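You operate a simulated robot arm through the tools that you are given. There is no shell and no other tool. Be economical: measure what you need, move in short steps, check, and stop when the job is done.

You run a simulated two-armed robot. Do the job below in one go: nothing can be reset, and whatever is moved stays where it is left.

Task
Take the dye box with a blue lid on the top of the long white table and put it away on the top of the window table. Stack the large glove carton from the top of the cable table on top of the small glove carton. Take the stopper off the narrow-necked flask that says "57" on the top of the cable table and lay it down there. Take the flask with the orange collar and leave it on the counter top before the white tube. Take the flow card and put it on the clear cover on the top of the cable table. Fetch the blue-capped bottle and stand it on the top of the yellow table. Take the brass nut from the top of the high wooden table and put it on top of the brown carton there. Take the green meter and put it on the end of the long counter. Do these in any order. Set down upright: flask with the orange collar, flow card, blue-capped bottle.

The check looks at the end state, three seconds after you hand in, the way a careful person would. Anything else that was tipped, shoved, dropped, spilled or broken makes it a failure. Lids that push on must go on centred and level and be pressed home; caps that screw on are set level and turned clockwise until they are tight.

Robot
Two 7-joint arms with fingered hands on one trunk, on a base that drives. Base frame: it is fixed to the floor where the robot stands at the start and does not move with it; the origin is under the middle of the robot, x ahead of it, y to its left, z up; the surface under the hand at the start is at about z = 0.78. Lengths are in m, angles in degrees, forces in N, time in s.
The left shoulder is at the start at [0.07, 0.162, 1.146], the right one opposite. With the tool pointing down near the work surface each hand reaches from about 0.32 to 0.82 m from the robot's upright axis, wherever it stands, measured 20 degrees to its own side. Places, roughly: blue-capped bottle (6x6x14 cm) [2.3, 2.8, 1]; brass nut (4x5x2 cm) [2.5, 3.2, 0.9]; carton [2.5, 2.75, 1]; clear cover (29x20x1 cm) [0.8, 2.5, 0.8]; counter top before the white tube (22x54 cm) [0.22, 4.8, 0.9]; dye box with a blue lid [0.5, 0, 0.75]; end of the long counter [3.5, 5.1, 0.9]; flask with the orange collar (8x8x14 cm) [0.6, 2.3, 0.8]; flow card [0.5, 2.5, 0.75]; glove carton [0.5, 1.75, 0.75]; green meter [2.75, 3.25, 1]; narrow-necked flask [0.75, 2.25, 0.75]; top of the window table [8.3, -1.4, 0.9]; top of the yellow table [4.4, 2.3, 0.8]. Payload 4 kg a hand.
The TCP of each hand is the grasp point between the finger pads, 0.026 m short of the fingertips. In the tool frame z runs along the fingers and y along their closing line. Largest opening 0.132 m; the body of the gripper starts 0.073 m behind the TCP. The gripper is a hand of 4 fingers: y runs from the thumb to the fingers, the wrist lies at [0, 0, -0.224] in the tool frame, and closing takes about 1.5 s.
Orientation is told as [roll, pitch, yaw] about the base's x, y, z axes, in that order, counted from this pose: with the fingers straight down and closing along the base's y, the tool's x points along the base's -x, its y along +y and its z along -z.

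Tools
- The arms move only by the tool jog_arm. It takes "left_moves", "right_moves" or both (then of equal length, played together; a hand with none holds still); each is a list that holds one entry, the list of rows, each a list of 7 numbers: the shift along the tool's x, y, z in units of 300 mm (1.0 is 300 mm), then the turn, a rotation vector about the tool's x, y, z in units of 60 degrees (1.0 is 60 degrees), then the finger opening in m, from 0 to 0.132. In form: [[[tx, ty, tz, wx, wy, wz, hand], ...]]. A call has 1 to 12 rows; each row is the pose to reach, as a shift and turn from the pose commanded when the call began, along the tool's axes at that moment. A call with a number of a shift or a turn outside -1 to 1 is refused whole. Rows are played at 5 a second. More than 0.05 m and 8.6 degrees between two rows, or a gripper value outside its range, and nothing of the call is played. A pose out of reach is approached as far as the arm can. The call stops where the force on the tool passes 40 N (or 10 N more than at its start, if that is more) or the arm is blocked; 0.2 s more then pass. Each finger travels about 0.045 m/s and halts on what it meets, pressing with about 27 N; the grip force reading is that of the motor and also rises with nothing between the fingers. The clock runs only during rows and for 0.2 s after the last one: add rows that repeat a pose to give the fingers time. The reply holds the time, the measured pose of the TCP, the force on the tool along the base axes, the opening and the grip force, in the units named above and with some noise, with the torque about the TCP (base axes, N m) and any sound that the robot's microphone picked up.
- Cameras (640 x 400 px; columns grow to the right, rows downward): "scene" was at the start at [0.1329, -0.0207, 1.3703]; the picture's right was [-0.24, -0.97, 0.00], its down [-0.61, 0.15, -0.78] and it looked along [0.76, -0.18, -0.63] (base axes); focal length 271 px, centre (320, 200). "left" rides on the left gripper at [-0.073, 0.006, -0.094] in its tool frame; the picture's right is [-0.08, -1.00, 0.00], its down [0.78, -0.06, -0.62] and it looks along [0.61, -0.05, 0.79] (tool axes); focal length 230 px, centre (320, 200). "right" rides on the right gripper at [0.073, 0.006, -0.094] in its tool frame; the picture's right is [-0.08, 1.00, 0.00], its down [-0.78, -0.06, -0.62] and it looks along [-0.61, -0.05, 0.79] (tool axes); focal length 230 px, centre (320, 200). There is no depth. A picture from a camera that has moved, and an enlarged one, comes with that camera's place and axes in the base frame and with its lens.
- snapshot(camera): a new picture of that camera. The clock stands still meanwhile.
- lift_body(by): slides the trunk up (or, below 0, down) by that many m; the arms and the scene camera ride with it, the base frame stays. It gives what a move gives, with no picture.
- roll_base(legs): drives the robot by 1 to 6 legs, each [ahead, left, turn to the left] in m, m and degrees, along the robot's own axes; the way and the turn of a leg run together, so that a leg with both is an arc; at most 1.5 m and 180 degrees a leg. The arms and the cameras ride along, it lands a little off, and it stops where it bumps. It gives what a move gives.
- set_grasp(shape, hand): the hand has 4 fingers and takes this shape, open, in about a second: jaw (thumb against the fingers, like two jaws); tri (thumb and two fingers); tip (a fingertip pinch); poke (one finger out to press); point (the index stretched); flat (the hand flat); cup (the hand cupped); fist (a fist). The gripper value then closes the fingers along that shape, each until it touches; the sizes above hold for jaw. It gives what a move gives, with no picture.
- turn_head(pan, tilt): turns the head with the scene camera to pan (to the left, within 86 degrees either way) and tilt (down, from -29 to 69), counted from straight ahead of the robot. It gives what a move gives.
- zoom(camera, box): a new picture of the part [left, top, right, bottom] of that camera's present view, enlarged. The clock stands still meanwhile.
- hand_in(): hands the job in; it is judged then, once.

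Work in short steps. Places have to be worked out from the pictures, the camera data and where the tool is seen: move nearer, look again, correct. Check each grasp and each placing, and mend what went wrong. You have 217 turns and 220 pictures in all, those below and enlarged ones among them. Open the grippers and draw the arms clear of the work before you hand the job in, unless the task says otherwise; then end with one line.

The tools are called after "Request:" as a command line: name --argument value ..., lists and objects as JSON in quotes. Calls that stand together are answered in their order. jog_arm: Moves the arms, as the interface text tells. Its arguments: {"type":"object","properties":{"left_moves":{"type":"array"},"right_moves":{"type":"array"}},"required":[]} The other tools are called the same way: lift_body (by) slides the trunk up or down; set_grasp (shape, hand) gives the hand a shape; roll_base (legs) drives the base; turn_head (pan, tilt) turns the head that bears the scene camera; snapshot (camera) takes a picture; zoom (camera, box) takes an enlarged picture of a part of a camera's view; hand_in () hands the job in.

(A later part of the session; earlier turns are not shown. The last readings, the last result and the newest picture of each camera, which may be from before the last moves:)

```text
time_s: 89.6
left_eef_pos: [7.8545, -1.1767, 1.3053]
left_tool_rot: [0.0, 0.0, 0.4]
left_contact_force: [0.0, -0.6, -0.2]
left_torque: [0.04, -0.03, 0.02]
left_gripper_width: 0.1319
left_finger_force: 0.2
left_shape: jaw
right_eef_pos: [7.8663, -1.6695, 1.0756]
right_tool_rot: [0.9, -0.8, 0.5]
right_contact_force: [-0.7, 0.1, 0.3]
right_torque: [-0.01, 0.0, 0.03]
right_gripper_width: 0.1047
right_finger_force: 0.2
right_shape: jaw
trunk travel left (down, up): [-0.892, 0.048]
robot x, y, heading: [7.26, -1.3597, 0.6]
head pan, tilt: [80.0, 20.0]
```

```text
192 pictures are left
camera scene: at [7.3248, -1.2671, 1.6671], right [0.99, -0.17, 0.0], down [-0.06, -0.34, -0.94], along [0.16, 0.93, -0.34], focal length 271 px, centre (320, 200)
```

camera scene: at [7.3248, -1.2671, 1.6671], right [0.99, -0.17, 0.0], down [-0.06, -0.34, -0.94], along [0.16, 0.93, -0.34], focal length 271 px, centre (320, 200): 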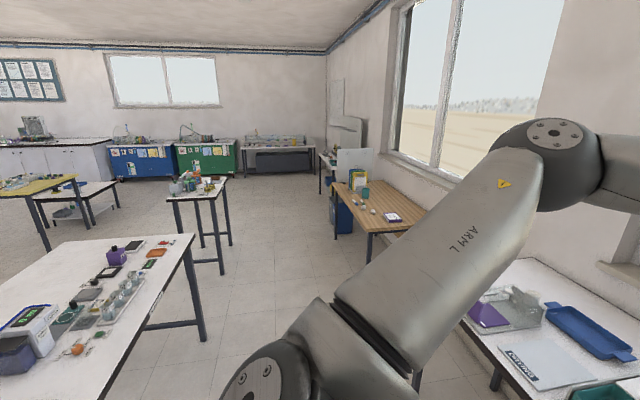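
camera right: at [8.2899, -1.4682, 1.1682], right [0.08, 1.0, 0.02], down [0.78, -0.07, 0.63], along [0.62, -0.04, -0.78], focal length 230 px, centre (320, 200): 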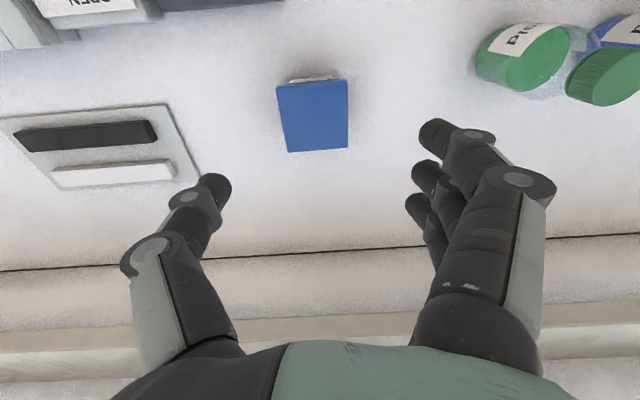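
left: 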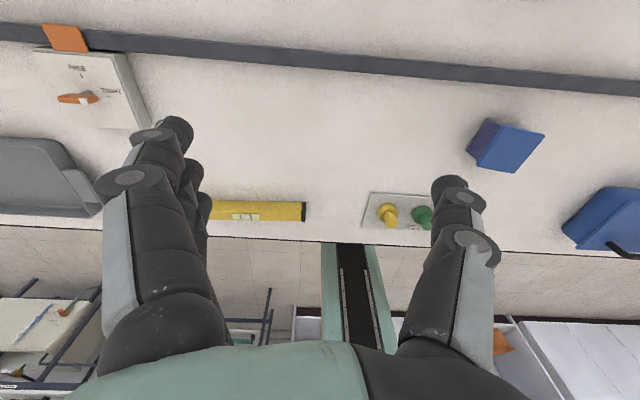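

An aisle goes north at x≈7.3. Turn left and drive up to y≈2.6, then look west.

Request:
roll_base --legs '[[0, 0, 89.5], [1.35, 0, 0], [1.35, 0, 0], [1.2, 0, 0]]'

Request:
snapshot --camera "scene"

Request:
turn_head --pan 0 --tilt 20

Request:
snapshot --camera "scene"

```text
time_s: 112.2
left_eef_pos: [7.0839, 3.1351, 1.3067]
left_tool_rot: [0.0, -0.1, 90.3]
left_contact_force: [-0.4, -0.1, -0.5]
left_torque: [0.02, 0.0, -0.01]
left_gripper_width: 0.1317
left_finger_force: 0.0
left_shape: jaw
right_eef_pos: [7.5772, 3.1462, 1.0748]
right_tool_rot: [0.7, -0.8, 90.3]
right_contact_force: [-0.4, 0.7, 0.1]
right_torque: [-0.01, -0.04, 0.01]
right_gripper_width: 0.1048
right_finger_force: 0.1
right_shape: jaw
trunk travel left (down, up): [-0.892, 0.048]
robot x, y, heading: [7.262, 2.542, 90.3]
head pan, tilt: [80.0, 20.0]
```

```text
191 pictures are left
camera scene: at [7.1707, 2.6067, 1.6672], right [0.17, 0.99, 0.0], down [0.34, -0.06, -0.94], along [-0.93, 0.16, -0.34], focal length 271 px, centre (320, 200)
```

scene: 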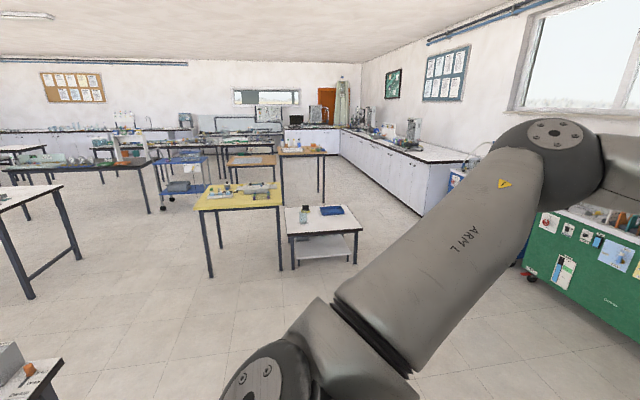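

```text
time_s: 113.7
left_eef_pos: [7.0839, 3.1374, 1.3061]
left_tool_rot: [0.0, 0.0, 90.3]
left_contact_force: [0.4, -0.5, 0.2]
left_torque: [0.0, 0.01, -0.04]
left_gripper_width: 0.1319
left_finger_force: 0.0
left_shape: jaw
right_eef_pos: [7.5756, 3.1464, 1.0754]
right_tool_rot: [0.9, -0.8, 90.3]
right_contact_force: [-0.9, -0.7, 1.0]
right_torque: [-0.03, 0.04, 0.01]
right_gripper_width: 0.105
right_finger_force: 0.0
right_shape: jaw
trunk travel left (down, up): [-0.892, 0.048]
robot x, y, heading: [7.2643, 2.5418, 90.2]
head pan, tilt: [0.0, 20.0]
```

```text
190 pictures are left
camera scene: at [7.2619, 2.6854, 1.6671], right [1.0, 0.01, 0.0], down [0.0, -0.34, -0.94], along [-0.01, 0.94, -0.34], focal length 271 px, centre (320, 200)
```

scene: 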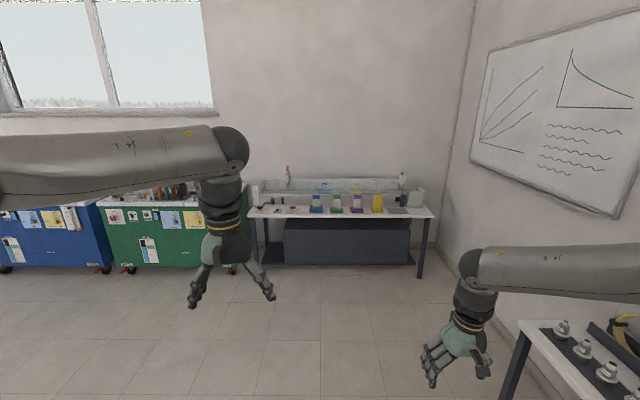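

I have the layout: yellow table x 4.1-4.9, y 1.95-2.64; aisle at y≈4 runs west between counter and tables. Drive to (3.9,4.0) facing west.

Request:
roll_base --legs '[[1.42, 0, 0], [0, 0, 89.7], [1.2, 0, 0], [1.2, 0, 0], [1.0, 0, 0]]'

Request:
snapshot --camera "scene"

Request:
turn_head --pan 40 --tilt 25

Request:
snapshot --camera "scene"

```text
time_s: 140.8
left_eef_pos: [3.2499, 3.7647, 1.3071]
left_tool_rot: [0.0, -0.1, -179.6]
left_contact_force: [0.4, -0.4, 0.0]
left_torque: [-0.06, 0.02, 0.02]
left_gripper_width: 0.1318
left_finger_force: 0.1
left_shape: jaw
right_eef_pos: [3.2402, 4.2573, 1.0754]
right_tool_rot: [0.8, -0.8, -179.7]
right_contact_force: [0.0, 0.0, -0.1]
right_torque: [-0.01, -0.03, -0.02]
right_gripper_width: 0.1046
right_finger_force: 0.0
right_shape: jaw
trunk travel left (down, up): [-0.892, 0.048]
robot x, y, heading: [3.8418, 3.9418, -179.5]
head pan, tilt: [0.0, 20.0]
```

```text
189 pictures are left
camera scene: at [3.7002, 3.9432, 1.6672], right [-0.01, 1.0, 0.0], down [0.34, 0.0, -0.94], along [-0.94, -0.01, -0.34], focal length 271 px, centre (320, 200)
```

scene: 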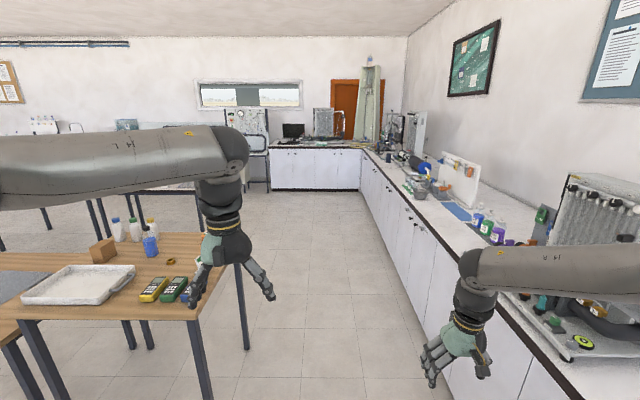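

```text
time_s: 141.9
left_eef_pos: [3.2497, 3.7642, 1.3062]
left_tool_rot: [0.0, -0.1, -179.6]
left_contact_force: [-0.2, -0.6, 0.5]
left_torque: [0.01, 0.02, -0.02]
left_gripper_width: 0.1318
left_finger_force: 0.1
left_shape: jaw
right_eef_pos: [3.2395, 4.2571, 1.0748]
right_tool_rot: [0.8, -0.8, -179.7]
right_contact_force: [0.4, -0.3, -0.1]
right_torque: [0.01, -0.01, 0.01]
right_gripper_width: 0.1046
right_finger_force: 0.0
right_shape: jaw
trunk travel left (down, up): [-0.892, 0.048]
robot x, y, heading: [3.8417, 3.9419, -179.8]
head pan, tilt: [40.0, 25.0]
```

```text
188 pictures are left
camera scene: at [3.722, 3.8843, 1.659], right [-0.65, 0.76, 0.0], down [0.32, 0.27, -0.91], along [-0.69, -0.59, -0.42], focal length 271 px, centre (320, 200)
```

scene: 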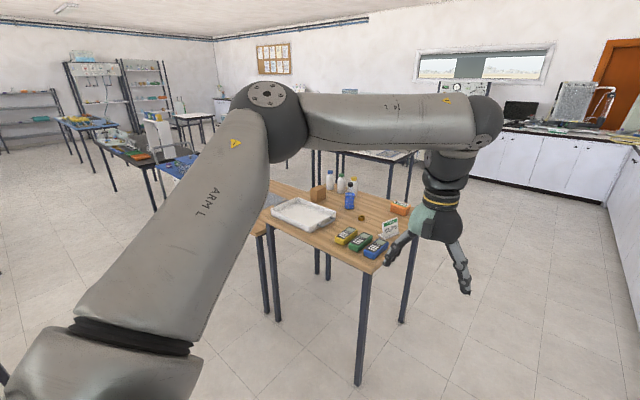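

Zoom into the high wooden table.

Request:
zoom --camera "scene" --box '[250, 160, 430, 275]'

```text
3.48 times, centred on (340, 218) of scene
camera zoom: at [3.722, 3.8843, 1.659], right [-0.65, 0.76, 0.0], down [0.32, 0.27, -0.91], along [-0.69, -0.59, -0.42], focal length 942 px, centre (250, 139)
```

zoom: 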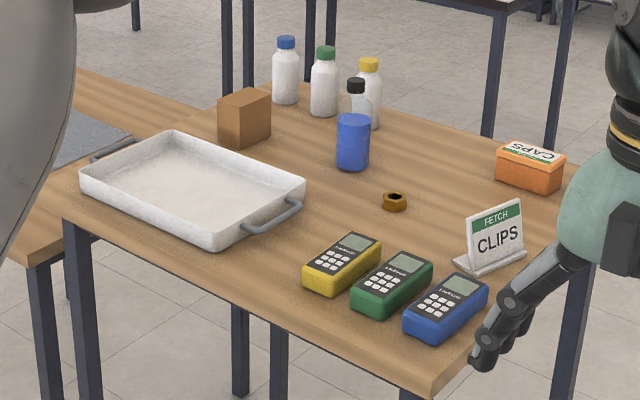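

Objects identified. Drive to the north side of the table (2.95,3.94) facing south, to pick up the green meter with the right hand.

Request:
roll_base --legs '[[0.89, 0, 0], [0, 0, 89.6]]'

Request:
turn_head --pan -10 --tilt 45

Request:
snapshot --camera "scene"

Request:
snapshot --camera "right"

```text
time_s: 150.4
left_eef_pos: [3.129, 3.3458, 1.3063]
left_tool_rot: [0.1, 0.1, -89.7]
left_contact_force: [-0.2, 0.2, -0.6]
left_torque: [0.01, -0.01, 0.0]
left_gripper_width: 0.1319
left_finger_force: 0.1
left_shape: jaw
right_eef_pos: [2.635, 3.3354, 1.0748]
right_tool_rot: [0.9, -0.8, -89.7]
right_contact_force: [0.0, 0.7, -0.2]
right_torque: [-0.03, 0.0, 0.0]
right_gripper_width: 0.1047
right_finger_force: 0.0
right_shape: jaw
trunk travel left (down, up): [-0.892, 0.048]
robot x, y, heading: [2.9464, 3.9424, -89.8]
head pan, tilt: [40.0, 25.0]
```

```text
time_s: 151.6
left_eef_pos: [3.1285, 3.3468, 1.3068]
left_tool_rot: [-0.1, -0.1, -89.7]
left_contact_force: [1.2, 0.1, -0.1]
left_torque: [0.01, 0.01, 0.01]
left_gripper_width: 0.132
left_finger_force: 0.1
left_shape: jaw
right_eef_pos: [2.6369, 3.3356, 1.0746]
right_tool_rot: [0.8, -0.9, -89.6]
right_contact_force: [-0.1, 0.2, 0.0]
right_torque: [0.01, -0.01, 0.01]
right_gripper_width: 0.1044
right_finger_force: 0.2
right_shape: jaw
trunk travel left (down, up): [-0.892, 0.048]
robot x, y, heading: [2.9482, 3.9426, -89.8]
head pan, tilt: [-10.0, 45.0]
```

```text
186 pictures are left
camera scene: at [2.9348, 3.8097, 1.6284], right [-0.99, 0.17, 0.0], down [0.12, 0.7, -0.71], along [-0.12, -0.7, -0.71], focal length 271 px, centre (320, 200)
```

scene: 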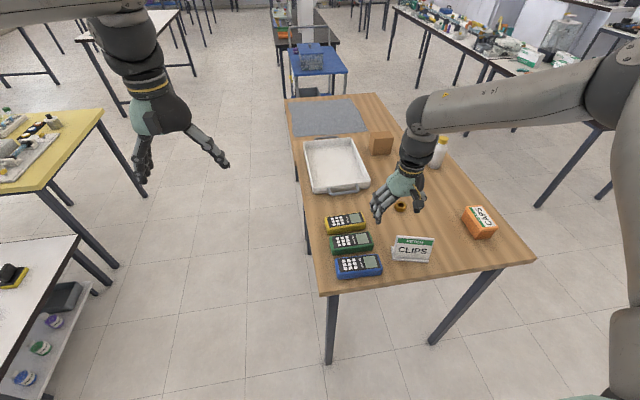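

```text
185 pictures are left
camera right: at [2.6397, 3.4092, 1.1683], right [1.0, -0.07, 0.02], down [-0.06, -0.78, 0.63], along [-0.03, -0.63, -0.78], focal length 230 px, centre (320, 200)
```

right: 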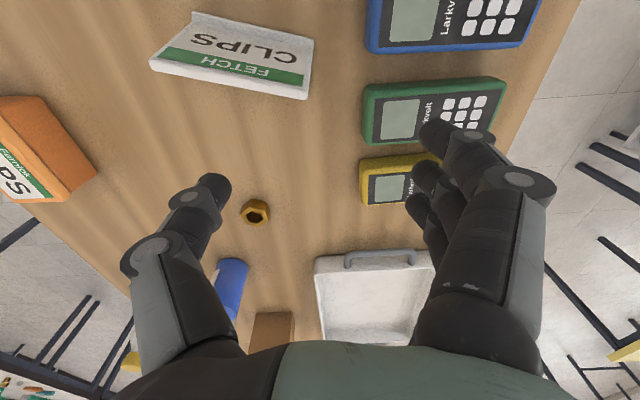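

The meters have tight gaps (~1.5 and 2.5 cm) and must be gripped across their width (along y). Better from the east side facing west; drive there.

Request:
roll_base --legs '[[0, 0.55, 0], [0, 0, -90.2], [0, 0.8, 0]]'

Request:
turn_head --pan -10 --tilt 50

Request:
snapshot --camera "scene"

Request:
snapshot --camera "right"

```text
time_s: 162.5
left_eef_pos: [2.897, 2.9739, 1.306]
left_tool_rot: [0.0, 0.0, 179.4]
left_contact_force: [-0.3, -0.2, 0.6]
left_torque: [0.0, -0.02, 0.02]
left_gripper_width: 0.1317
left_finger_force: 0.1
left_shape: jaw
right_eef_pos: [2.8937, 3.4667, 1.0752]
right_tool_rot: [1.0, -0.7, 179.4]
right_contact_force: [-0.8, 0.2, -1.3]
right_torque: [-0.01, -0.01, 0.02]
right_gripper_width: 0.1046
right_finger_force: 0.2
right_shape: jaw
trunk travel left (down, up): [-0.892, 0.048]
robot x, y, heading: [3.4927, 3.1436, 179.4]
head pan, tilt: [-10.0, 45.0]
```

```text
time_s: 163.2
left_eef_pos: [2.8976, 2.9741, 1.307]
left_tool_rot: [-0.1, -0.1, 179.3]
left_contact_force: [-1.2, 0.6, -0.7]
left_torque: [-0.01, 0.01, 0.02]
left_gripper_width: 0.1319
left_finger_force: 0.1
left_shape: jaw
right_eef_pos: [2.8941, 3.467, 1.0755]
right_tool_rot: [0.8, -0.9, 179.6]
right_contact_force: [0.4, 0.1, -0.2]
right_torque: [-0.01, -0.02, 0.01]
right_gripper_width: 0.1049
right_finger_force: 0.1
right_shape: jaw
trunk travel left (down, up): [-0.892, 0.048]
robot x, y, heading: [3.4957, 3.143, 179.5]
head pan, tilt: [-10.0, 50.0]
```

```text
184 pictures are left
camera scene: at [3.3669, 3.1588, 1.6215], right [0.18, 0.98, 0.0], down [0.75, -0.14, -0.64], along [-0.63, 0.12, -0.77], focal length 271 px, centre (320, 200)
```

scene: 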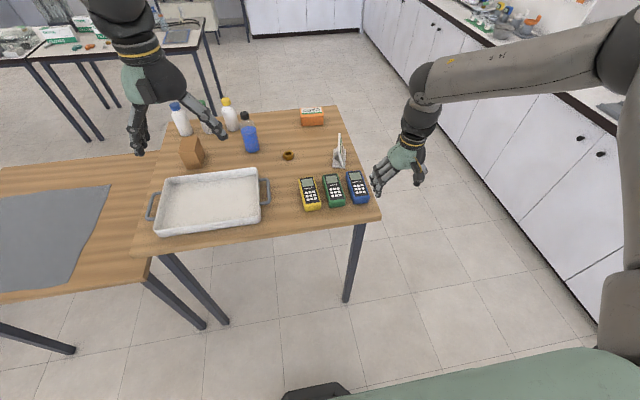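

```text
183 pictures are left
camera right: at [2.9673, 3.4605, 1.1682], right [-0.09, -1.0, 0.02], down [-0.78, 0.08, 0.63], along [-0.62, 0.04, -0.78], focal length 230 px, centre (320, 200)
```

right: 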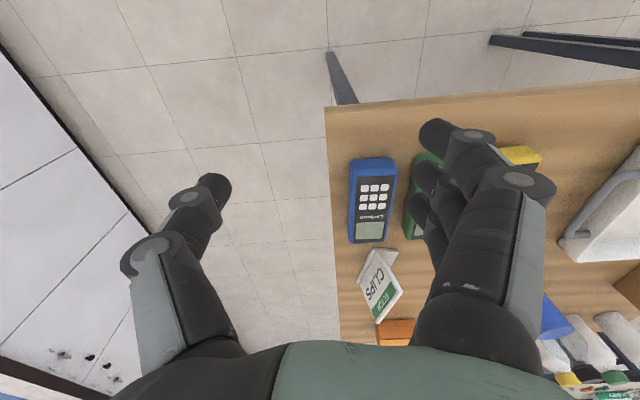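

Zoom on the meters for precise geometry.

Request:
zoom --camera "scene" --box '[280, 150, 392, 220]'

```text
5.71 times, centred on (336, 185) of scene
camera zoom: at [3.3669, 3.1588, 1.6215], right [0.18, 0.98, 0.0], down [0.75, -0.14, -0.64], along [-0.63, 0.12, -0.77], focal length 1547 px, centre (229, 286)
```

zoom: 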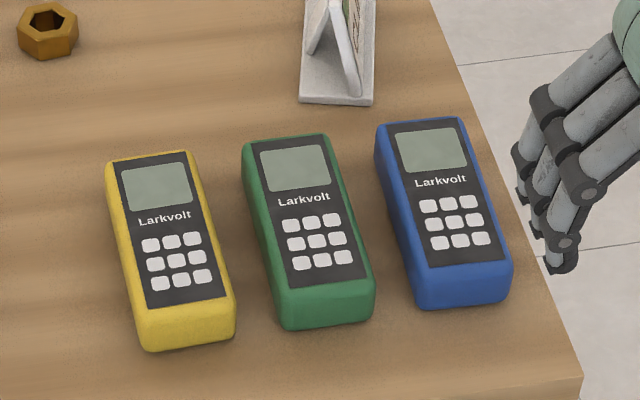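

Green meter: centre (2.753,3.321), 12.8×5.4 cm, gaps 3 cm each side. Move the base nearer.

Request:
roll_base --legs '[[0.17, 0.05, 0.5]]'

Request:
jog_arm --right_moves '[[[0, -0.1, 0, 0, 0, 0, 0.09], [0, -0.2, 0, 0, 0, 0, 0.08], [0, -0.3, 0, 0, 0, 0, 0.08], [0, -0.3, 0.0, 0, 0, 0, 0.08]]]'

Request:
snapshot --camera "right"

```text
time_s: 164.7
left_eef_pos: [2.7326, 2.9218, 1.3096]
left_tool_rot: [0.0, -0.4, 179.9]
left_contact_force: [0.0, -0.5, 0.1]
left_torque: [0.0, 0.02, -0.04]
left_gripper_width: 0.132
left_finger_force: 0.0
left_shape: jaw
right_eef_pos: [2.7251, 3.4132, 1.0777]
right_tool_rot: [0.9, -1.0, 179.9]
right_contact_force: [0.1, -0.7, 0.8]
right_torque: [-0.06, -0.01, 0.04]
right_gripper_width: 0.1047
right_finger_force: 0.0
right_shape: jaw
trunk travel left (down, up): [-0.892, 0.048]
robot x, y, heading: [3.3273, 3.0931, 180.2]
head pan, tilt: [-10.0, 50.0]
```

```text
time_s: 165.7
left_eef_pos: [2.729, 2.9185, 1.3052]
left_tool_rot: [0.0, 0.1, 179.9]
left_contact_force: [0.0, -0.5, -0.2]
left_torque: [0.0, 0.02, -0.02]
left_gripper_width: 0.1316
left_finger_force: 0.0
left_shape: jaw
right_eef_pos: [2.7213, 3.5029, 1.0739]
right_tool_rot: [0.8, -0.7, 180.0]
right_contact_force: [-0.2, -1.0, -0.5]
right_torque: [0.0, 0.01, 0.01]
right_gripper_width: 0.0802
right_finger_force: 0.0
right_shape: jaw
trunk travel left (down, up): [-0.892, 0.048]
robot x, y, heading: [3.3255, 3.097, 180.2]
head pan, tilt: [-10.0, 50.0]
```

```text
181 pictures are left
camera right: at [2.7952, 3.497, 1.1672], right [-0.08, -1.0, 0.02], down [-0.78, 0.07, 0.63], along [-0.62, 0.04, -0.78], focal length 230 px, centre (320, 200)
```

right: 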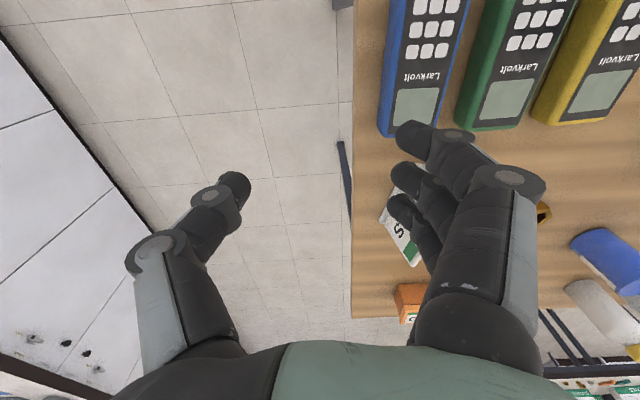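

At yaw 180 tool y is base -y, so I went the wrong way. Correct: move to (2.753,3.321).

Request:
jog_arm --right_moves '[[[0.03, 0.15, 0, 0, 0, 0, 0.08], [0.06, 0.3, 0, 0, 0, 0, 0.08], [0.107, 0.45, 0, 0, 0, 0, 0.08], [0.107, 0.607, 0, 0, 0, 0, 0.08], [0.107, 0.607, 0.0, 0, 0, 0, 0.08]]]'

Request:
snapshot --camera "right"

```text
time_s: 166.9
left_eef_pos: [2.7295, 2.9202, 1.3067]
left_tool_rot: [0.0, -0.2, 179.9]
left_contact_force: [0.0, -1.2, -0.5]
left_torque: [0.02, -0.01, -0.01]
left_gripper_width: 0.1318
left_finger_force: 0.1
left_shape: jaw
right_eef_pos: [2.7658, 3.3318, 1.0848]
right_tool_rot: [0.9, -0.8, 179.9]
right_contact_force: [0.5, 0.7, 0.4]
right_torque: [0.01, -0.01, -0.02]
right_gripper_width: 0.0803
right_finger_force: 0.0
right_shape: jaw
right hand out of reach, approached as far as the arm can: row 4, 5
trunk travel left (down, up): [-0.892, 0.048]
robot x, y, heading: [3.3218, 3.0938, 179.9]
head pan, tilt: [-10.0, 50.0]
```

```text
180 pictures are left
camera right: at [2.8408, 3.3269, 1.1788], right [-0.08, -1.0, 0.02], down [-0.78, 0.07, 0.63], along [-0.63, 0.04, -0.78], focal length 230 px, centre (320, 200)
```

right: 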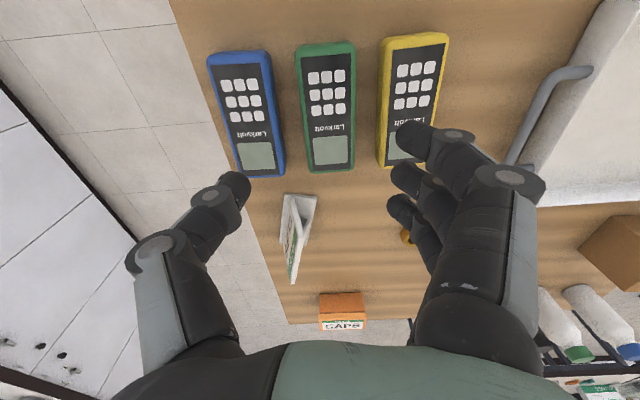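

Inward lateral limit again; the right hand wants more lateral offset. Shift base left (south) 0.14, then place the hand over the meter.

Request:
roll_base --legs '[[0, 0.14, 0]]'

Request:
jog_arm --right_moves '[[[0.0, -0.15, 0, 0, 0, 0, 0.08], [-0.02, -0.3, 0, 0, 0, 0, 0.08], [-0.04, -0.43, 0.0, 0, 0, 0, 0.08], [-0.04, -0.43, 0.1, 0, 0, 0, 0.08]]]'

Request:
snapshot --camera "right"

```text
time_s: 168.2
left_eef_pos: [2.7293, 2.7831, 1.3076]
left_tool_rot: [0.1, -0.2, 179.8]
left_contact_force: [0.8, 1.0, -0.5]
left_torque: [-0.01, 0.02, 0.0]
left_gripper_width: 0.1316
left_finger_force: 0.1
left_shape: jaw
right_eef_pos: [2.7674, 3.1961, 1.0859]
right_tool_rot: [1.1, -0.8, 179.9]
right_contact_force: [0.6, -0.2, 0.3]
right_torque: [-0.01, 0.01, -0.02]
right_gripper_width: 0.0803
right_finger_force: 0.1
right_shape: jaw
trunk travel left (down, up): [-0.892, 0.048]
robot x, y, heading: [3.3245, 2.953, 180.1]
head pan, tilt: [-10.0, 50.0]
```

```text
time_s: 169.2
left_eef_pos: [2.7278, 2.7807, 1.3068]
left_tool_rot: [0.1, 0.0, 179.8]
left_contact_force: [-0.2, 0.8, 0.2]
left_torque: [0.01, 0.01, 0.01]
left_gripper_width: 0.1319
left_finger_force: 0.0
left_shape: jaw
right_eef_pos: [2.7542, 3.3217, 1.0538]
right_tool_rot: [1.0, -0.8, 180.0]
right_contact_force: [-0.5, -0.3, 0.5]
right_torque: [0.0, -0.03, 0.03]
right_gripper_width: 0.0805
right_finger_force: 0.1
right_shape: jaw
trunk travel left (down, up): [-0.892, 0.048]
robot x, y, heading: [3.3235, 2.9609, 180.1]
head pan, tilt: [-10.0, 50.0]
```

```text
179 pictures are left
camera right: at [2.8276, 3.3168, 1.1467], right [-0.08, -1.0, 0.02], down [-0.78, 0.07, 0.63], along [-0.63, 0.04, -0.78], focal length 230 px, centre (320, 200)
```

right: 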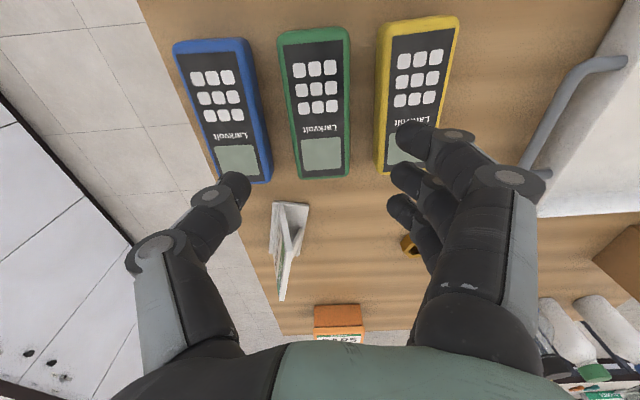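

Aligned at y 3.321. Narrow the opening to 0.066 for the gaps and descend to just above the meters.

Request:
jog_arm --right_moves '[[[0, 0, 0.08, 0, 0, 0, 0.066], [0, 0, 0.16, 0, 0, 0, 0.066], [0, 0, 0.24, 0, 0, 0, 0.066], [0, 0, 0.26, 0, 0, 0, 0.066], [0, 0, 0.26, 0, 0, 0, 0.066]]]'

Request:
snapshot --camera "right"

Request:
zoom --camera "scene" --box '[300, 140, 460, 240]'

```text
time_s: 170.4
left_eef_pos: [2.7271, 2.779, 1.306]
left_tool_rot: [0.0, 0.0, 179.8]
left_contact_force: [-2.2, -0.4, -0.7]
left_torque: [-0.01, -0.03, 0.02]
left_gripper_width: 0.132
left_finger_force: 0.0
left_shape: jaw
right_eef_pos: [2.7658, 3.3254, 0.9945]
right_tool_rot: [1.0, -0.9, 179.9]
right_contact_force: [0.7, 0.4, 0.3]
right_torque: [-0.04, -0.01, 0.03]
right_gripper_width: 0.0668
right_finger_force: 0.0
right_shape: jaw
right hand out of reach, approached as far as the arm can: row 3, 4, 5
trunk travel left (down, up): [-0.892, 0.048]
robot x, y, heading: [3.3234, 2.9545, 180.0]
head pan, tilt: [-10.0, 50.0]
```

```text
178 pictures are left
camera right: at [2.8403, 3.3198, 1.0884], right [-0.08, -1.0, 0.02], down [-0.78, 0.07, 0.63], along [-0.63, 0.04, -0.78], focal length 230 px, centre (320, 200)
```

right: 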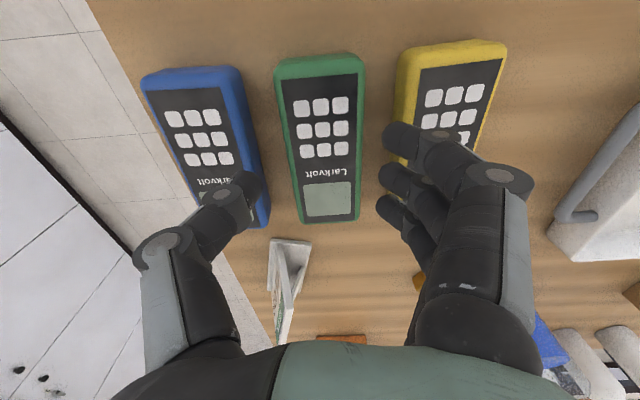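

```text
4.00 times, centred on (380, 190) of scene
camera zoom: at [3.1968, 2.9686, 1.6214], right [0.17, 0.98, 0.0], down [0.75, -0.13, -0.64], along [-0.63, 0.11, -0.77], focal length 1083 px, centre (80, 240)
```

zoom: 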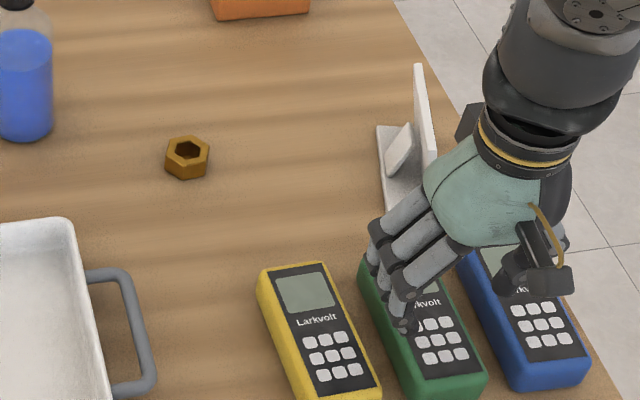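

Lower the trunk 0.03 to regain reach, then fine-correct y.

Request:
lift_body --by -0.025

Request:
jog_arm --right_moves '[[[-0.02, 0.013, -0.02, 0, 0, 0, 0.066], [-0.04, 0.013, -0.02, 0, 0, 0, 0.066], [-0.04, 0.013, -0.02, 0, 0, 0, 0.066]]]'

Request:
snapshot --camera "right"

```text
time_s: 171.1
left_eef_pos: [2.7288, 2.7804, 1.2818]
left_tool_rot: [0.0, -0.1, 179.9]
left_contact_force: [0.3, 0.4, -1.1]
left_torque: [0.05, 0.02, 0.0]
left_gripper_width: 0.1314
left_finger_force: 0.2
left_shape: jaw
right_eef_pos: [2.766, 3.3249, 0.9708]
right_tool_rot: [1.0, -0.9, 179.9]
right_contact_force: [0.0, 0.0, -0.2]
right_torque: [-0.03, 0.01, 0.0]
right_gripper_width: 0.067
right_finger_force: 0.0
right_shape: jaw
trunk travel left (down, up): [-0.867, 0.073]
robot x, y, heading: [3.3234, 2.9551, 180.0]
head pan, tilt: [-10.0, 50.0]
```

```text
time_s: 171.9
left_eef_pos: [2.7292, 2.7812, 1.2809]
left_tool_rot: [-0.1, 0.0, 179.8]
left_contact_force: [0.7, -0.2, -0.2]
left_torque: [0.0, 0.0, -0.01]
left_gripper_width: 0.132
left_finger_force: 0.1
left_shape: jaw
right_eef_pos: [2.7571, 3.323, 0.9808]
right_tool_rot: [1.0, -1.0, 179.9]
right_contact_force: [-0.1, -0.4, 0.1]
right_torque: [-0.04, 0.01, 0.03]
right_gripper_width: 0.067
right_finger_force: 0.1
right_shape: jaw
right hand out of reach, approached as far as the arm can: row 2, 3
trunk travel left (down, up): [-0.867, 0.073]
robot x, y, heading: [3.3239, 2.9559, 180.0]
head pan, tilt: [-10.0, 50.0]
```

```text
176 pictures are left
camera right: at [2.8317, 3.3175, 1.0728], right [-0.08, -1.0, 0.02], down [-0.77, 0.07, 0.63], along [-0.63, 0.04, -0.78], focal length 230 px, centre (320, 200)
```

right: 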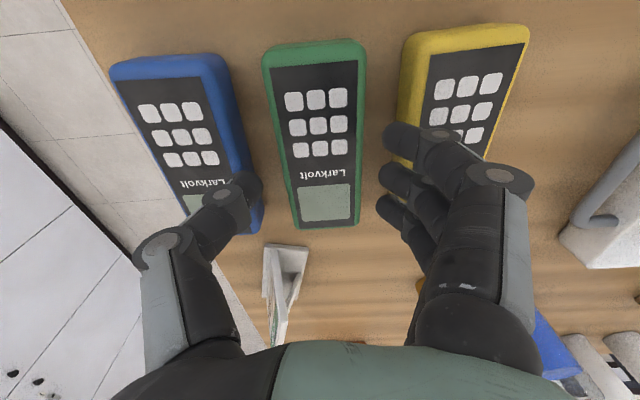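

Centered. Lower the trunk 0.043 to bring tips to about 0.912 around the meter.

Request:
lift_body --by -0.043

Request:
snapshot --camera "right"

Request:
zoom --camera "scene" --box '[300, 140, 460, 240]'

```text
time_s: 172.8
left_eef_pos: [2.7299, 2.781, 1.2385]
left_tool_rot: [0.0, 0.0, 179.8]
left_contact_force: [-0.2, -0.4, -0.3]
left_torque: [0.0, 0.0, 0.01]
left_gripper_width: 0.1316
left_finger_force: 0.0
left_shape: jaw
right_eef_pos: [2.7569, 3.3221, 0.9365]
right_tool_rot: [1.0, -1.0, 179.9]
right_contact_force: [0.6, 0.3, -1.1]
right_torque: [-0.01, 0.01, 0.02]
right_gripper_width: 0.0653
right_finger_force: 0.0
right_shape: jaw
trunk travel left (down, up): [-0.824, 0.116]
robot x, y, heading: [3.3273, 2.9562, 180.0]
head pan, tilt: [-10.0, 50.0]
```

```text
175 pictures are left
camera right: at [2.8315, 3.3173, 1.0294], right [-0.08, -1.0, 0.02], down [-0.77, 0.07, 0.63], along [-0.63, 0.04, -0.78], focal length 230 px, centre (320, 200)
```

right: 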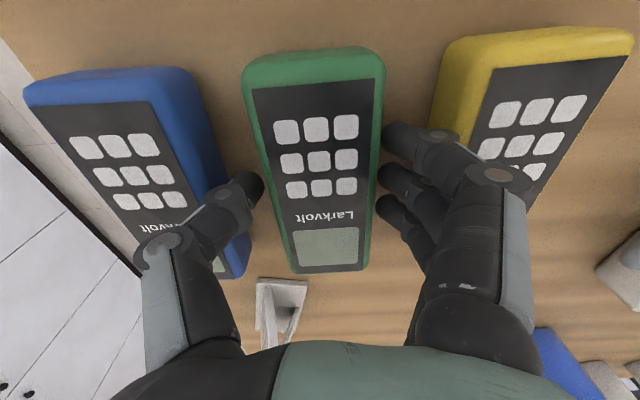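

```text
4.00 times, centred on (380, 190) of scene
camera zoom: at [3.1978, 2.9691, 1.5535], right [0.17, 0.98, 0.0], down [0.75, -0.13, -0.64], along [-0.63, 0.11, -0.77], focal length 1083 px, centre (80, 240)
```

zoom: 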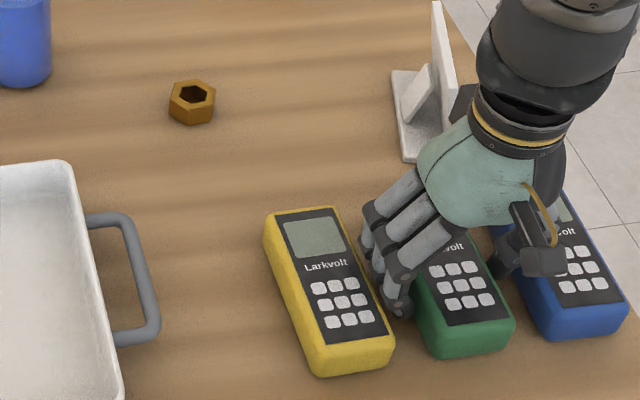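

The fingers are in the gaps with no contact. Close on the meter and lift via trunk.

Request:
jog_arm --right_moves '[[[0, 0, 0, 0, 0, 0, 0.055], [0, 0, 0, 0, 0, 0, 0.045], [0, 0, 0, 0, 0, 0, 0.035], [0, 0, 0, 0, 0, 0, 0.03], [0, 0, 0, 0, 0, 0, 0.03], [0, 0, 0, 0, 0, 0, 0.03]]]'

Request:
lift_body --by 0.115

Request:
snapshot --camera "right"

Request:
zoom --camera "scene" --box '[300, 140, 460, 240]'

```text
time_s: 174.2
left_eef_pos: [2.7295, 2.7799, 1.2382]
left_tool_rot: [0.0, -0.1, 179.8]
left_contact_force: [0.2, 0.6, 0.7]
left_torque: [0.03, -0.01, 0.02]
left_gripper_width: 0.1319
left_finger_force: 0.2
left_shape: jaw
right_eef_pos: [2.7571, 3.3224, 0.9369]
right_tool_rot: [0.9, -1.0, 179.9]
right_contact_force: [0.3, -0.5, 0.0]
right_torque: [-0.01, -0.04, 0.05]
right_gripper_width: 0.0517
right_finger_force: 26.7
right_shape: jaw
trunk travel left (down, up): [-0.824, 0.116]
robot x, y, heading: [3.3253, 2.9576, 179.9]
head pan, tilt: [-10.0, 50.0]
```

```text
time_s: 175.6
left_eef_pos: [2.7282, 2.7817, 1.3538]
left_tool_rot: [0.0, -0.1, 179.8]
left_contact_force: [-0.3, -0.3, -1.0]
left_torque: [0.03, -0.01, 0.01]
left_gripper_width: 0.1316
left_finger_force: 0.1
left_shape: jaw
right_eef_pos: [2.7561, 3.3227, 1.0501]
right_tool_rot: [1.1, -1.0, 179.9]
right_contact_force: [0.0, 0.1, -2.3]
right_torque: [0.01, -0.01, 0.0]
right_gripper_width: 0.0518
right_finger_force: 26.7
right_shape: jaw
trunk travel left (down, up): [-0.939, 0.001]
robot x, y, heading: [3.3245, 2.957, 179.9]
head pan, tilt: [-10.0, 50.0]
```

```text
173 pictures are left
camera right: at [2.831, 3.3176, 1.1442], right [-0.08, -1.0, 0.02], down [-0.77, 0.07, 0.63], along [-0.63, 0.04, -0.78], focal length 230 px, centre (320, 200)
```

right: 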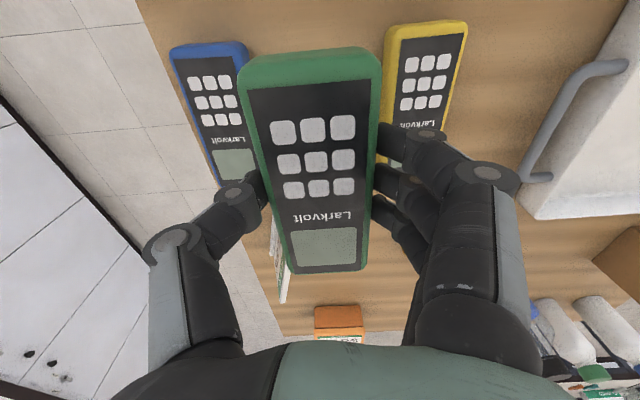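

```text
4.00 times, centred on (380, 190) of scene
camera zoom: at [3.1972, 2.9694, 1.6684], right [0.17, 0.98, 0.0], down [0.75, -0.13, -0.64], along [-0.63, 0.11, -0.77], focal length 1083 px, centre (80, 240)
```

zoom: 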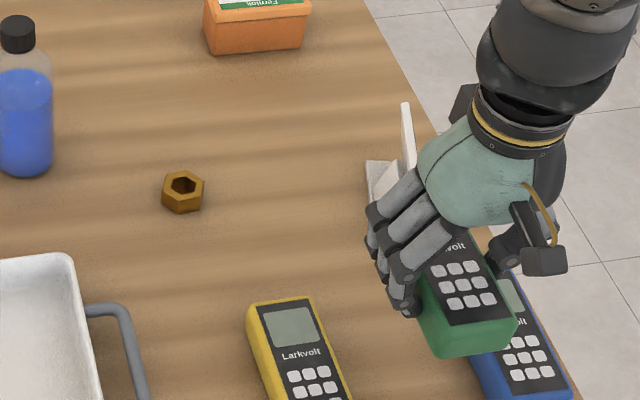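

Held. Back out, strafe north, turn to face the counter and look.

Request:
roll_base --legs '[[-0.18, 0, 0], [0, -0.95, 0], [0, 0, -90]]'

Request:
turn_head --pan 0 --tilt 38

Request:
snapshot --camera "scene"

```text
time_s: 185.5
left_eef_pos: [3.3274, 4.4899, 1.3536]
left_tool_rot: [0.0, -0.1, 89.9]
left_contact_force: [-0.6, 0.3, -0.6]
left_torque: [0.0, 0.03, -0.05]
left_gripper_width: 0.132
left_finger_force: 0.1
left_shape: jaw
right_eef_pos: [3.8684, 4.4638, 1.0522]
right_tool_rot: [1.1, -1.0, 89.9]
right_contact_force: [-0.4, 0.4, -1.3]
right_torque: [0.01, 0.02, 0.02]
right_gripper_width: 0.0515
right_finger_force: 26.8
right_shape: jaw
trunk travel left (down, up): [-0.939, 0.001]
robot x, y, heading: [3.501, 3.8979, 90.2]
head pan, tilt: [-10.0, 50.0]
```

```text
time_s: 186.2
left_eef_pos: [3.3266, 4.4909, 1.354]
left_tool_rot: [0.0, -0.2, 89.7]
left_contact_force: [0.6, 0.1, -0.2]
left_torque: [0.0, 0.0, 0.0]
left_gripper_width: 0.1319
left_finger_force: 0.1
left_shape: jaw
right_eef_pos: [3.8694, 4.4635, 1.052]
right_tool_rot: [1.0, -1.0, 89.9]
right_contact_force: [-0.7, 0.2, -2.0]
right_torque: [0.0, 0.05, -0.02]
right_gripper_width: 0.0518
right_finger_force: 26.7
right_shape: jaw
trunk travel left (down, up): [-0.939, 0.001]
robot x, y, heading: [3.505, 3.8977, 89.8]
head pan, tilt: [0.0, 38.0]
```

```text
171 pictures are left
camera scene: at [3.5028, 4.0328, 1.6856], right [1.0, 0.0, 0.0], down [0.0, -0.62, -0.79], along [0.0, 0.79, -0.62], focal length 271 px, centre (320, 200)
```

scene: 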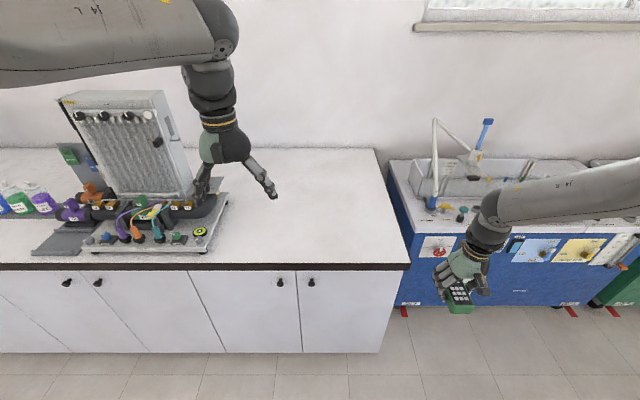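

The counter end is clear (x 3.1-3.8, y 4.65-5.25). Drive so that the right hand stands over (3.55,4.88).

Request:
roll_base --legs '[[0, 0.3, 0.2], [0.4, 0, 0]]'

Request:
snapshot --camera "scene"

Request:
snapshot --camera "right"

```text
time_s: 190.1
left_eef_pos: [3.0255, 4.8388, 1.3537]
left_tool_rot: [0.1, 1.4, 90.8]
left_contact_force: [0.2, -12.8, 3.8]
left_torque: [0.39, 0.26, 0.94]
left_gripper_width: 0.1317
left_finger_force: 0.1
left_shape: jaw
right_eef_pos: [3.5671, 4.8181, 1.051]
right_tool_rot: [1.0, -0.9, 90.1]
right_contact_force: [-1.0, 0.6, -2.2]
right_torque: [-0.03, 0.03, 0.02]
right_gripper_width: 0.0518
right_finger_force: 26.4
right_shape: jaw
trunk travel left (down, up): [-0.939, 0.001]
robot x, y, heading: [3.1992, 4.2451, 90.1]
head pan, tilt: [0.0, 38.0]
heard: click, click
stopped in leg 2: the force on the tool passed its limit at 72 N (the readings are from after the stop); the commanded pose is now the measured one
```

```text
170 pictures are left
camera scene: at [3.2013, 4.3878, 1.6854], right [1.0, 0.0, 0.0], down [0.0, -0.62, -0.79], along [0.0, 0.79, -0.62], focal length 271 px, centre (320, 200)
```

scene: 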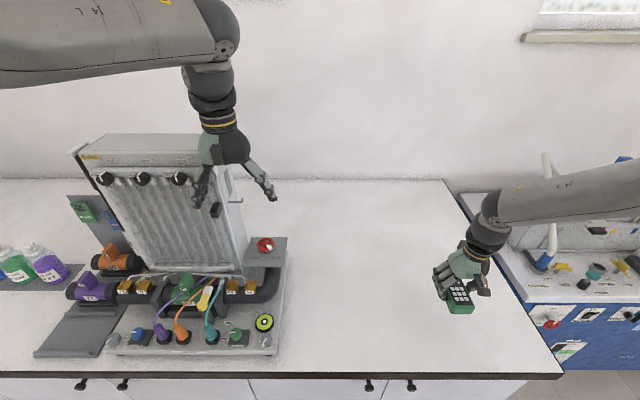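

```text
169 pictures are left
camera right: at [3.5626, 4.7432, 1.1434], right [-1.0, 0.08, 0.02], down [0.07, 0.78, 0.63], along [0.03, 0.63, -0.78], focal length 230 px, centre (320, 200)
```

right: 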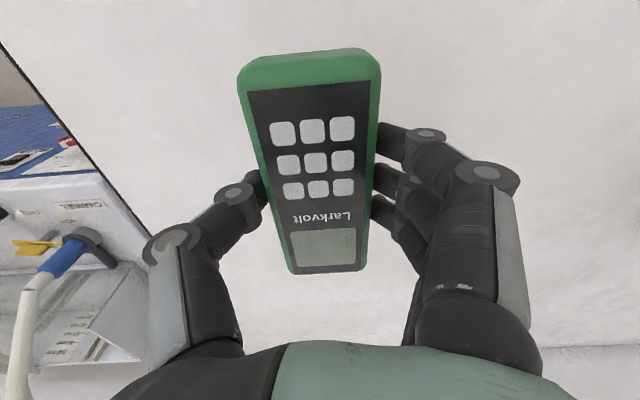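

The left hand touched the tall panel and I heard clicks. Back off a little and inspect it.

Request:
zoom --camera "scene" --box '[70, 130, 290, 360]'

Request:
roll_base --legs '[[-0.1, 0, 0]]'

Request:
zoom --camera "scene" --box '[70, 100, 290, 330]'

```text
1.74 times, centred on (180, 245) of scene
camera zoom: at [3.2013, 4.3878, 1.6854], right [1.0, 0.0, 0.0], down [0.0, -0.62, -0.79], along [0.0, 0.79, -0.62], focal length 471 px, centre (564, 122)
```

zoom: 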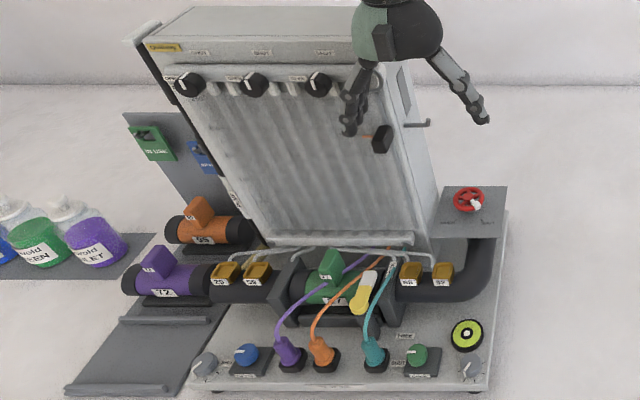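

```text
time_s: 191.3
left_eef_pos: [3.0249, 4.7467, 1.3499]
left_tool_rot: [0.1, 1.5, 90.9]
left_contact_force: [-0.9, 0.8, 0.2]
left_torque: [-0.05, 0.0, -0.04]
left_gripper_width: 0.1319
left_finger_force: 0.0
left_shape: jaw
right_eef_pos: [3.5672, 4.7239, 1.0476]
right_tool_rot: [1.1, -0.6, 90.2]
right_contact_force: [0.4, 0.3, -3.0]
right_torque: [-0.1, 0.03, 0.02]
right_gripper_width: 0.052
right_finger_force: 27.1
right_shape: jaw
trunk travel left (down, up): [-0.939, 0.001]
robot x, y, heading: [3.2074, 4.1522, 90.0]
head pan, tilt: [0.0, 38.0]
```

```text
1.74 times, centred on (180, 215) of scene
camera zoom: at [3.2016, 4.2958, 1.6846], right [1.0, 0.0, 0.0], down [0.0, -0.62, -0.78], along [0.0, 0.78, -0.62], focal length 471 px, centre (564, 174)
```

zoom: 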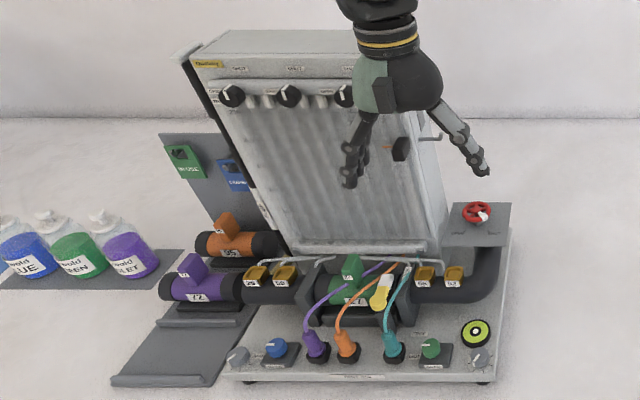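

Withdraw the left hand toward the robot, then view the panel fully.

Request:
jog_arm --left_moves '[[[0.15, 0, 0, 0, 0, 0, 0.132], [0.3, 0, 0, 0, 0, 0, 0.132], [0.45, 0, 0, 0, 0, 0, 0.132], [0.6, 0, 0, 0, 0, 0, 0.132]]]'

Request:
turn_head --pan 20 --tilt 30

Request:
zoom --camera "scene" --box '[160, 110, 380, 250]'

```text
time_s: 192.3
left_eef_pos: [3.0257, 4.5532, 1.3565]
left_tool_rot: [0.1, 0.9, 90.8]
left_contact_force: [0.7, -0.2, 1.1]
left_torque: [0.03, -0.01, -0.02]
left_gripper_width: 0.1319
left_finger_force: 0.0
left_shape: jaw
right_eef_pos: [3.5678, 4.714, 1.0536]
right_tool_rot: [1.1, -1.2, 90.1]
right_contact_force: [-1.0, -0.3, -3.0]
right_torque: [0.02, 0.03, -0.01]
right_gripper_width: 0.0515
right_finger_force: 27.2
right_shape: jaw
trunk travel left (down, up): [-0.939, 0.001]
robot x, y, heading: [3.2, 4.1499, 90.0]
head pan, tilt: [0.0, 38.0]
```

```text
time_s: 193.1
left_eef_pos: [3.0263, 4.5584, 1.3558]
left_tool_rot: [0.1, 1.1, 90.8]
left_contact_force: [0.5, 0.7, -0.1]
left_torque: [-0.05, 0.0, 0.0]
left_gripper_width: 0.1318
left_finger_force: 0.0
left_shape: jaw
right_eef_pos: [3.5661, 4.718, 1.0513]
right_tool_rot: [1.1, -0.9, 90.1]
right_contact_force: [-0.4, 0.6, -2.2]
right_torque: [-0.03, -0.04, 0.0]
right_gripper_width: 0.0516
right_finger_force: 27.4
right_shape: jaw
trunk travel left (down, up): [-0.939, 0.001]
robot x, y, heading: [3.2024, 4.1519, 89.9]
head pan, tilt: [20.0, 30.0]
```

```text
2.86 times, centred on (270, 180) of scene
camera zoom: at [3.1706, 4.2849, 1.6979], right [0.94, 0.34, 0.0], down [0.17, -0.47, -0.87], along [-0.3, 0.81, -0.5], focal length 774 px, centre (463, 257)
```

zoom: 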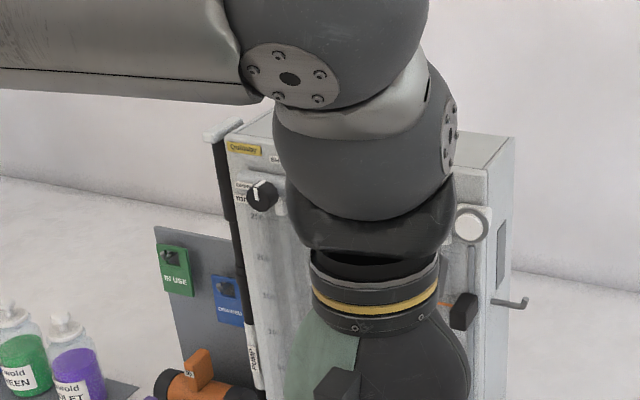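

The arm blocks the view; I'll place the meter first (left hand is now clear), then inspect the panel from further away.

Request:
roll_base --legs '[[0.14, 0, 0]]'

Request:
lift_body --by -0.1

Request:
snapshot --camera "right"

```text
time_s: 194.4
left_eef_pos: [3.0259, 4.694, 1.3562]
left_tool_rot: [0.1, 0.9, 90.7]
left_contact_force: [0.1, 0.7, -0.3]
left_torque: [0.02, 0.0, 0.02]
left_gripper_width: 0.1316
left_finger_force: 0.0
left_shape: jaw
right_eef_pos: [3.5662, 4.8557, 1.0535]
right_tool_rot: [1.0, -1.1, 90.0]
right_contact_force: [-0.2, -0.6, -2.2]
right_torque: [0.0, 0.03, -0.01]
right_gripper_width: 0.0514
right_finger_force: 27.5
right_shape: jaw
trunk travel left (down, up): [-0.939, 0.001]
robot x, y, heading: [3.2027, 4.2894, 90.1]
head pan, tilt: [20.0, 30.0]
```

```text
time_s: 195.8
left_eef_pos: [3.026, 4.6975, 1.2558]
left_tool_rot: [0.1, 1.1, 90.7]
left_contact_force: [0.1, -0.7, -0.2]
left_torque: [0.01, 0.02, 0.03]
left_gripper_width: 0.1319
left_finger_force: 0.1
left_shape: jaw
right_eef_pos: [3.5664, 4.8574, 0.9514]
right_tool_rot: [1.0, -1.0, 90.1]
right_contact_force: [0.1, 0.1, -3.9]
right_torque: [0.0, -0.01, -0.01]
right_gripper_width: 0.0517
right_finger_force: 26.7
right_shape: jaw
trunk travel left (down, up): [-0.839, 0.101]
robot x, y, heading: [3.2027, 4.287, 90.0]
head pan, tilt: [20.0, 30.0]
```

```text
165 pictures are left
camera right: at [3.5623, 4.7827, 1.0443], right [-1.0, 0.08, 0.02], down [0.07, 0.77, 0.63], along [0.03, 0.63, -0.78], focal length 230 px, centre (320, 200)
```

right: 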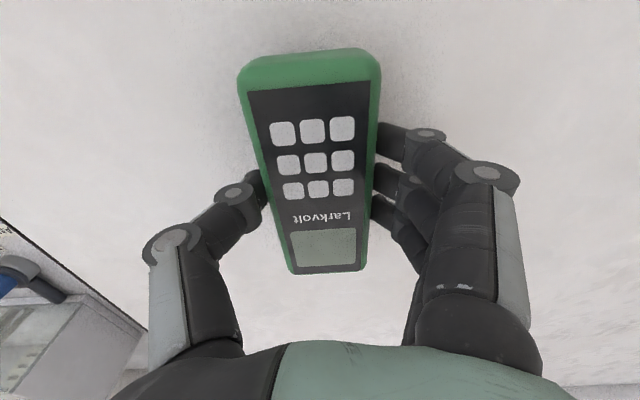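

Lower in small steps until contact.

Request:
lift_body --by -0.01

Request:
lift_body --by -0.006

```text
time_s: 196.3
left_eef_pos: [3.0269, 4.6986, 1.2445]
left_tool_rot: [0.1, 1.1, 90.8]
left_contact_force: [-0.3, -0.1, 0.1]
left_torque: [-0.02, 0.01, 0.0]
left_gripper_width: 0.1319
left_finger_force: 0.1
left_shape: jaw
right_eef_pos: [3.5665, 4.8579, 0.9412]
right_tool_rot: [1.0, -1.0, 90.0]
right_contact_force: [0.1, 0.1, -2.8]
right_torque: [0.0, 0.02, 0.01]
right_gripper_width: 0.0516
right_finger_force: 26.8
right_shape: jaw
trunk travel left (down, up): [-0.829, 0.111]
robot x, y, heading: [3.2022, 4.2946, 90.2]
head pan, tilt: [20.0, 30.0]
```

```text
time_s: 196.9
left_eef_pos: [3.0259, 4.697, 1.2398]
left_tool_rot: [0.0, 0.9, 90.8]
left_contact_force: [-0.6, 0.2, 0.6]
left_torque: [0.01, 0.03, 0.0]
left_gripper_width: 0.132
left_finger_force: 0.0
left_shape: jaw
right_eef_pos: [3.5681, 4.8574, 0.9361]
right_tool_rot: [1.1, -1.1, 90.1]
right_contact_force: [0.5, -1.3, 4.6]
right_torque: [-0.02, -0.03, 0.05]
right_gripper_width: 0.0519
right_finger_force: 26.8
right_shape: jaw
trunk travel left (down, up): [-0.823, 0.117]
robot x, y, heading: [3.2024, 4.2887, 90.3]
head pan, tilt: [20.0, 30.0]
```

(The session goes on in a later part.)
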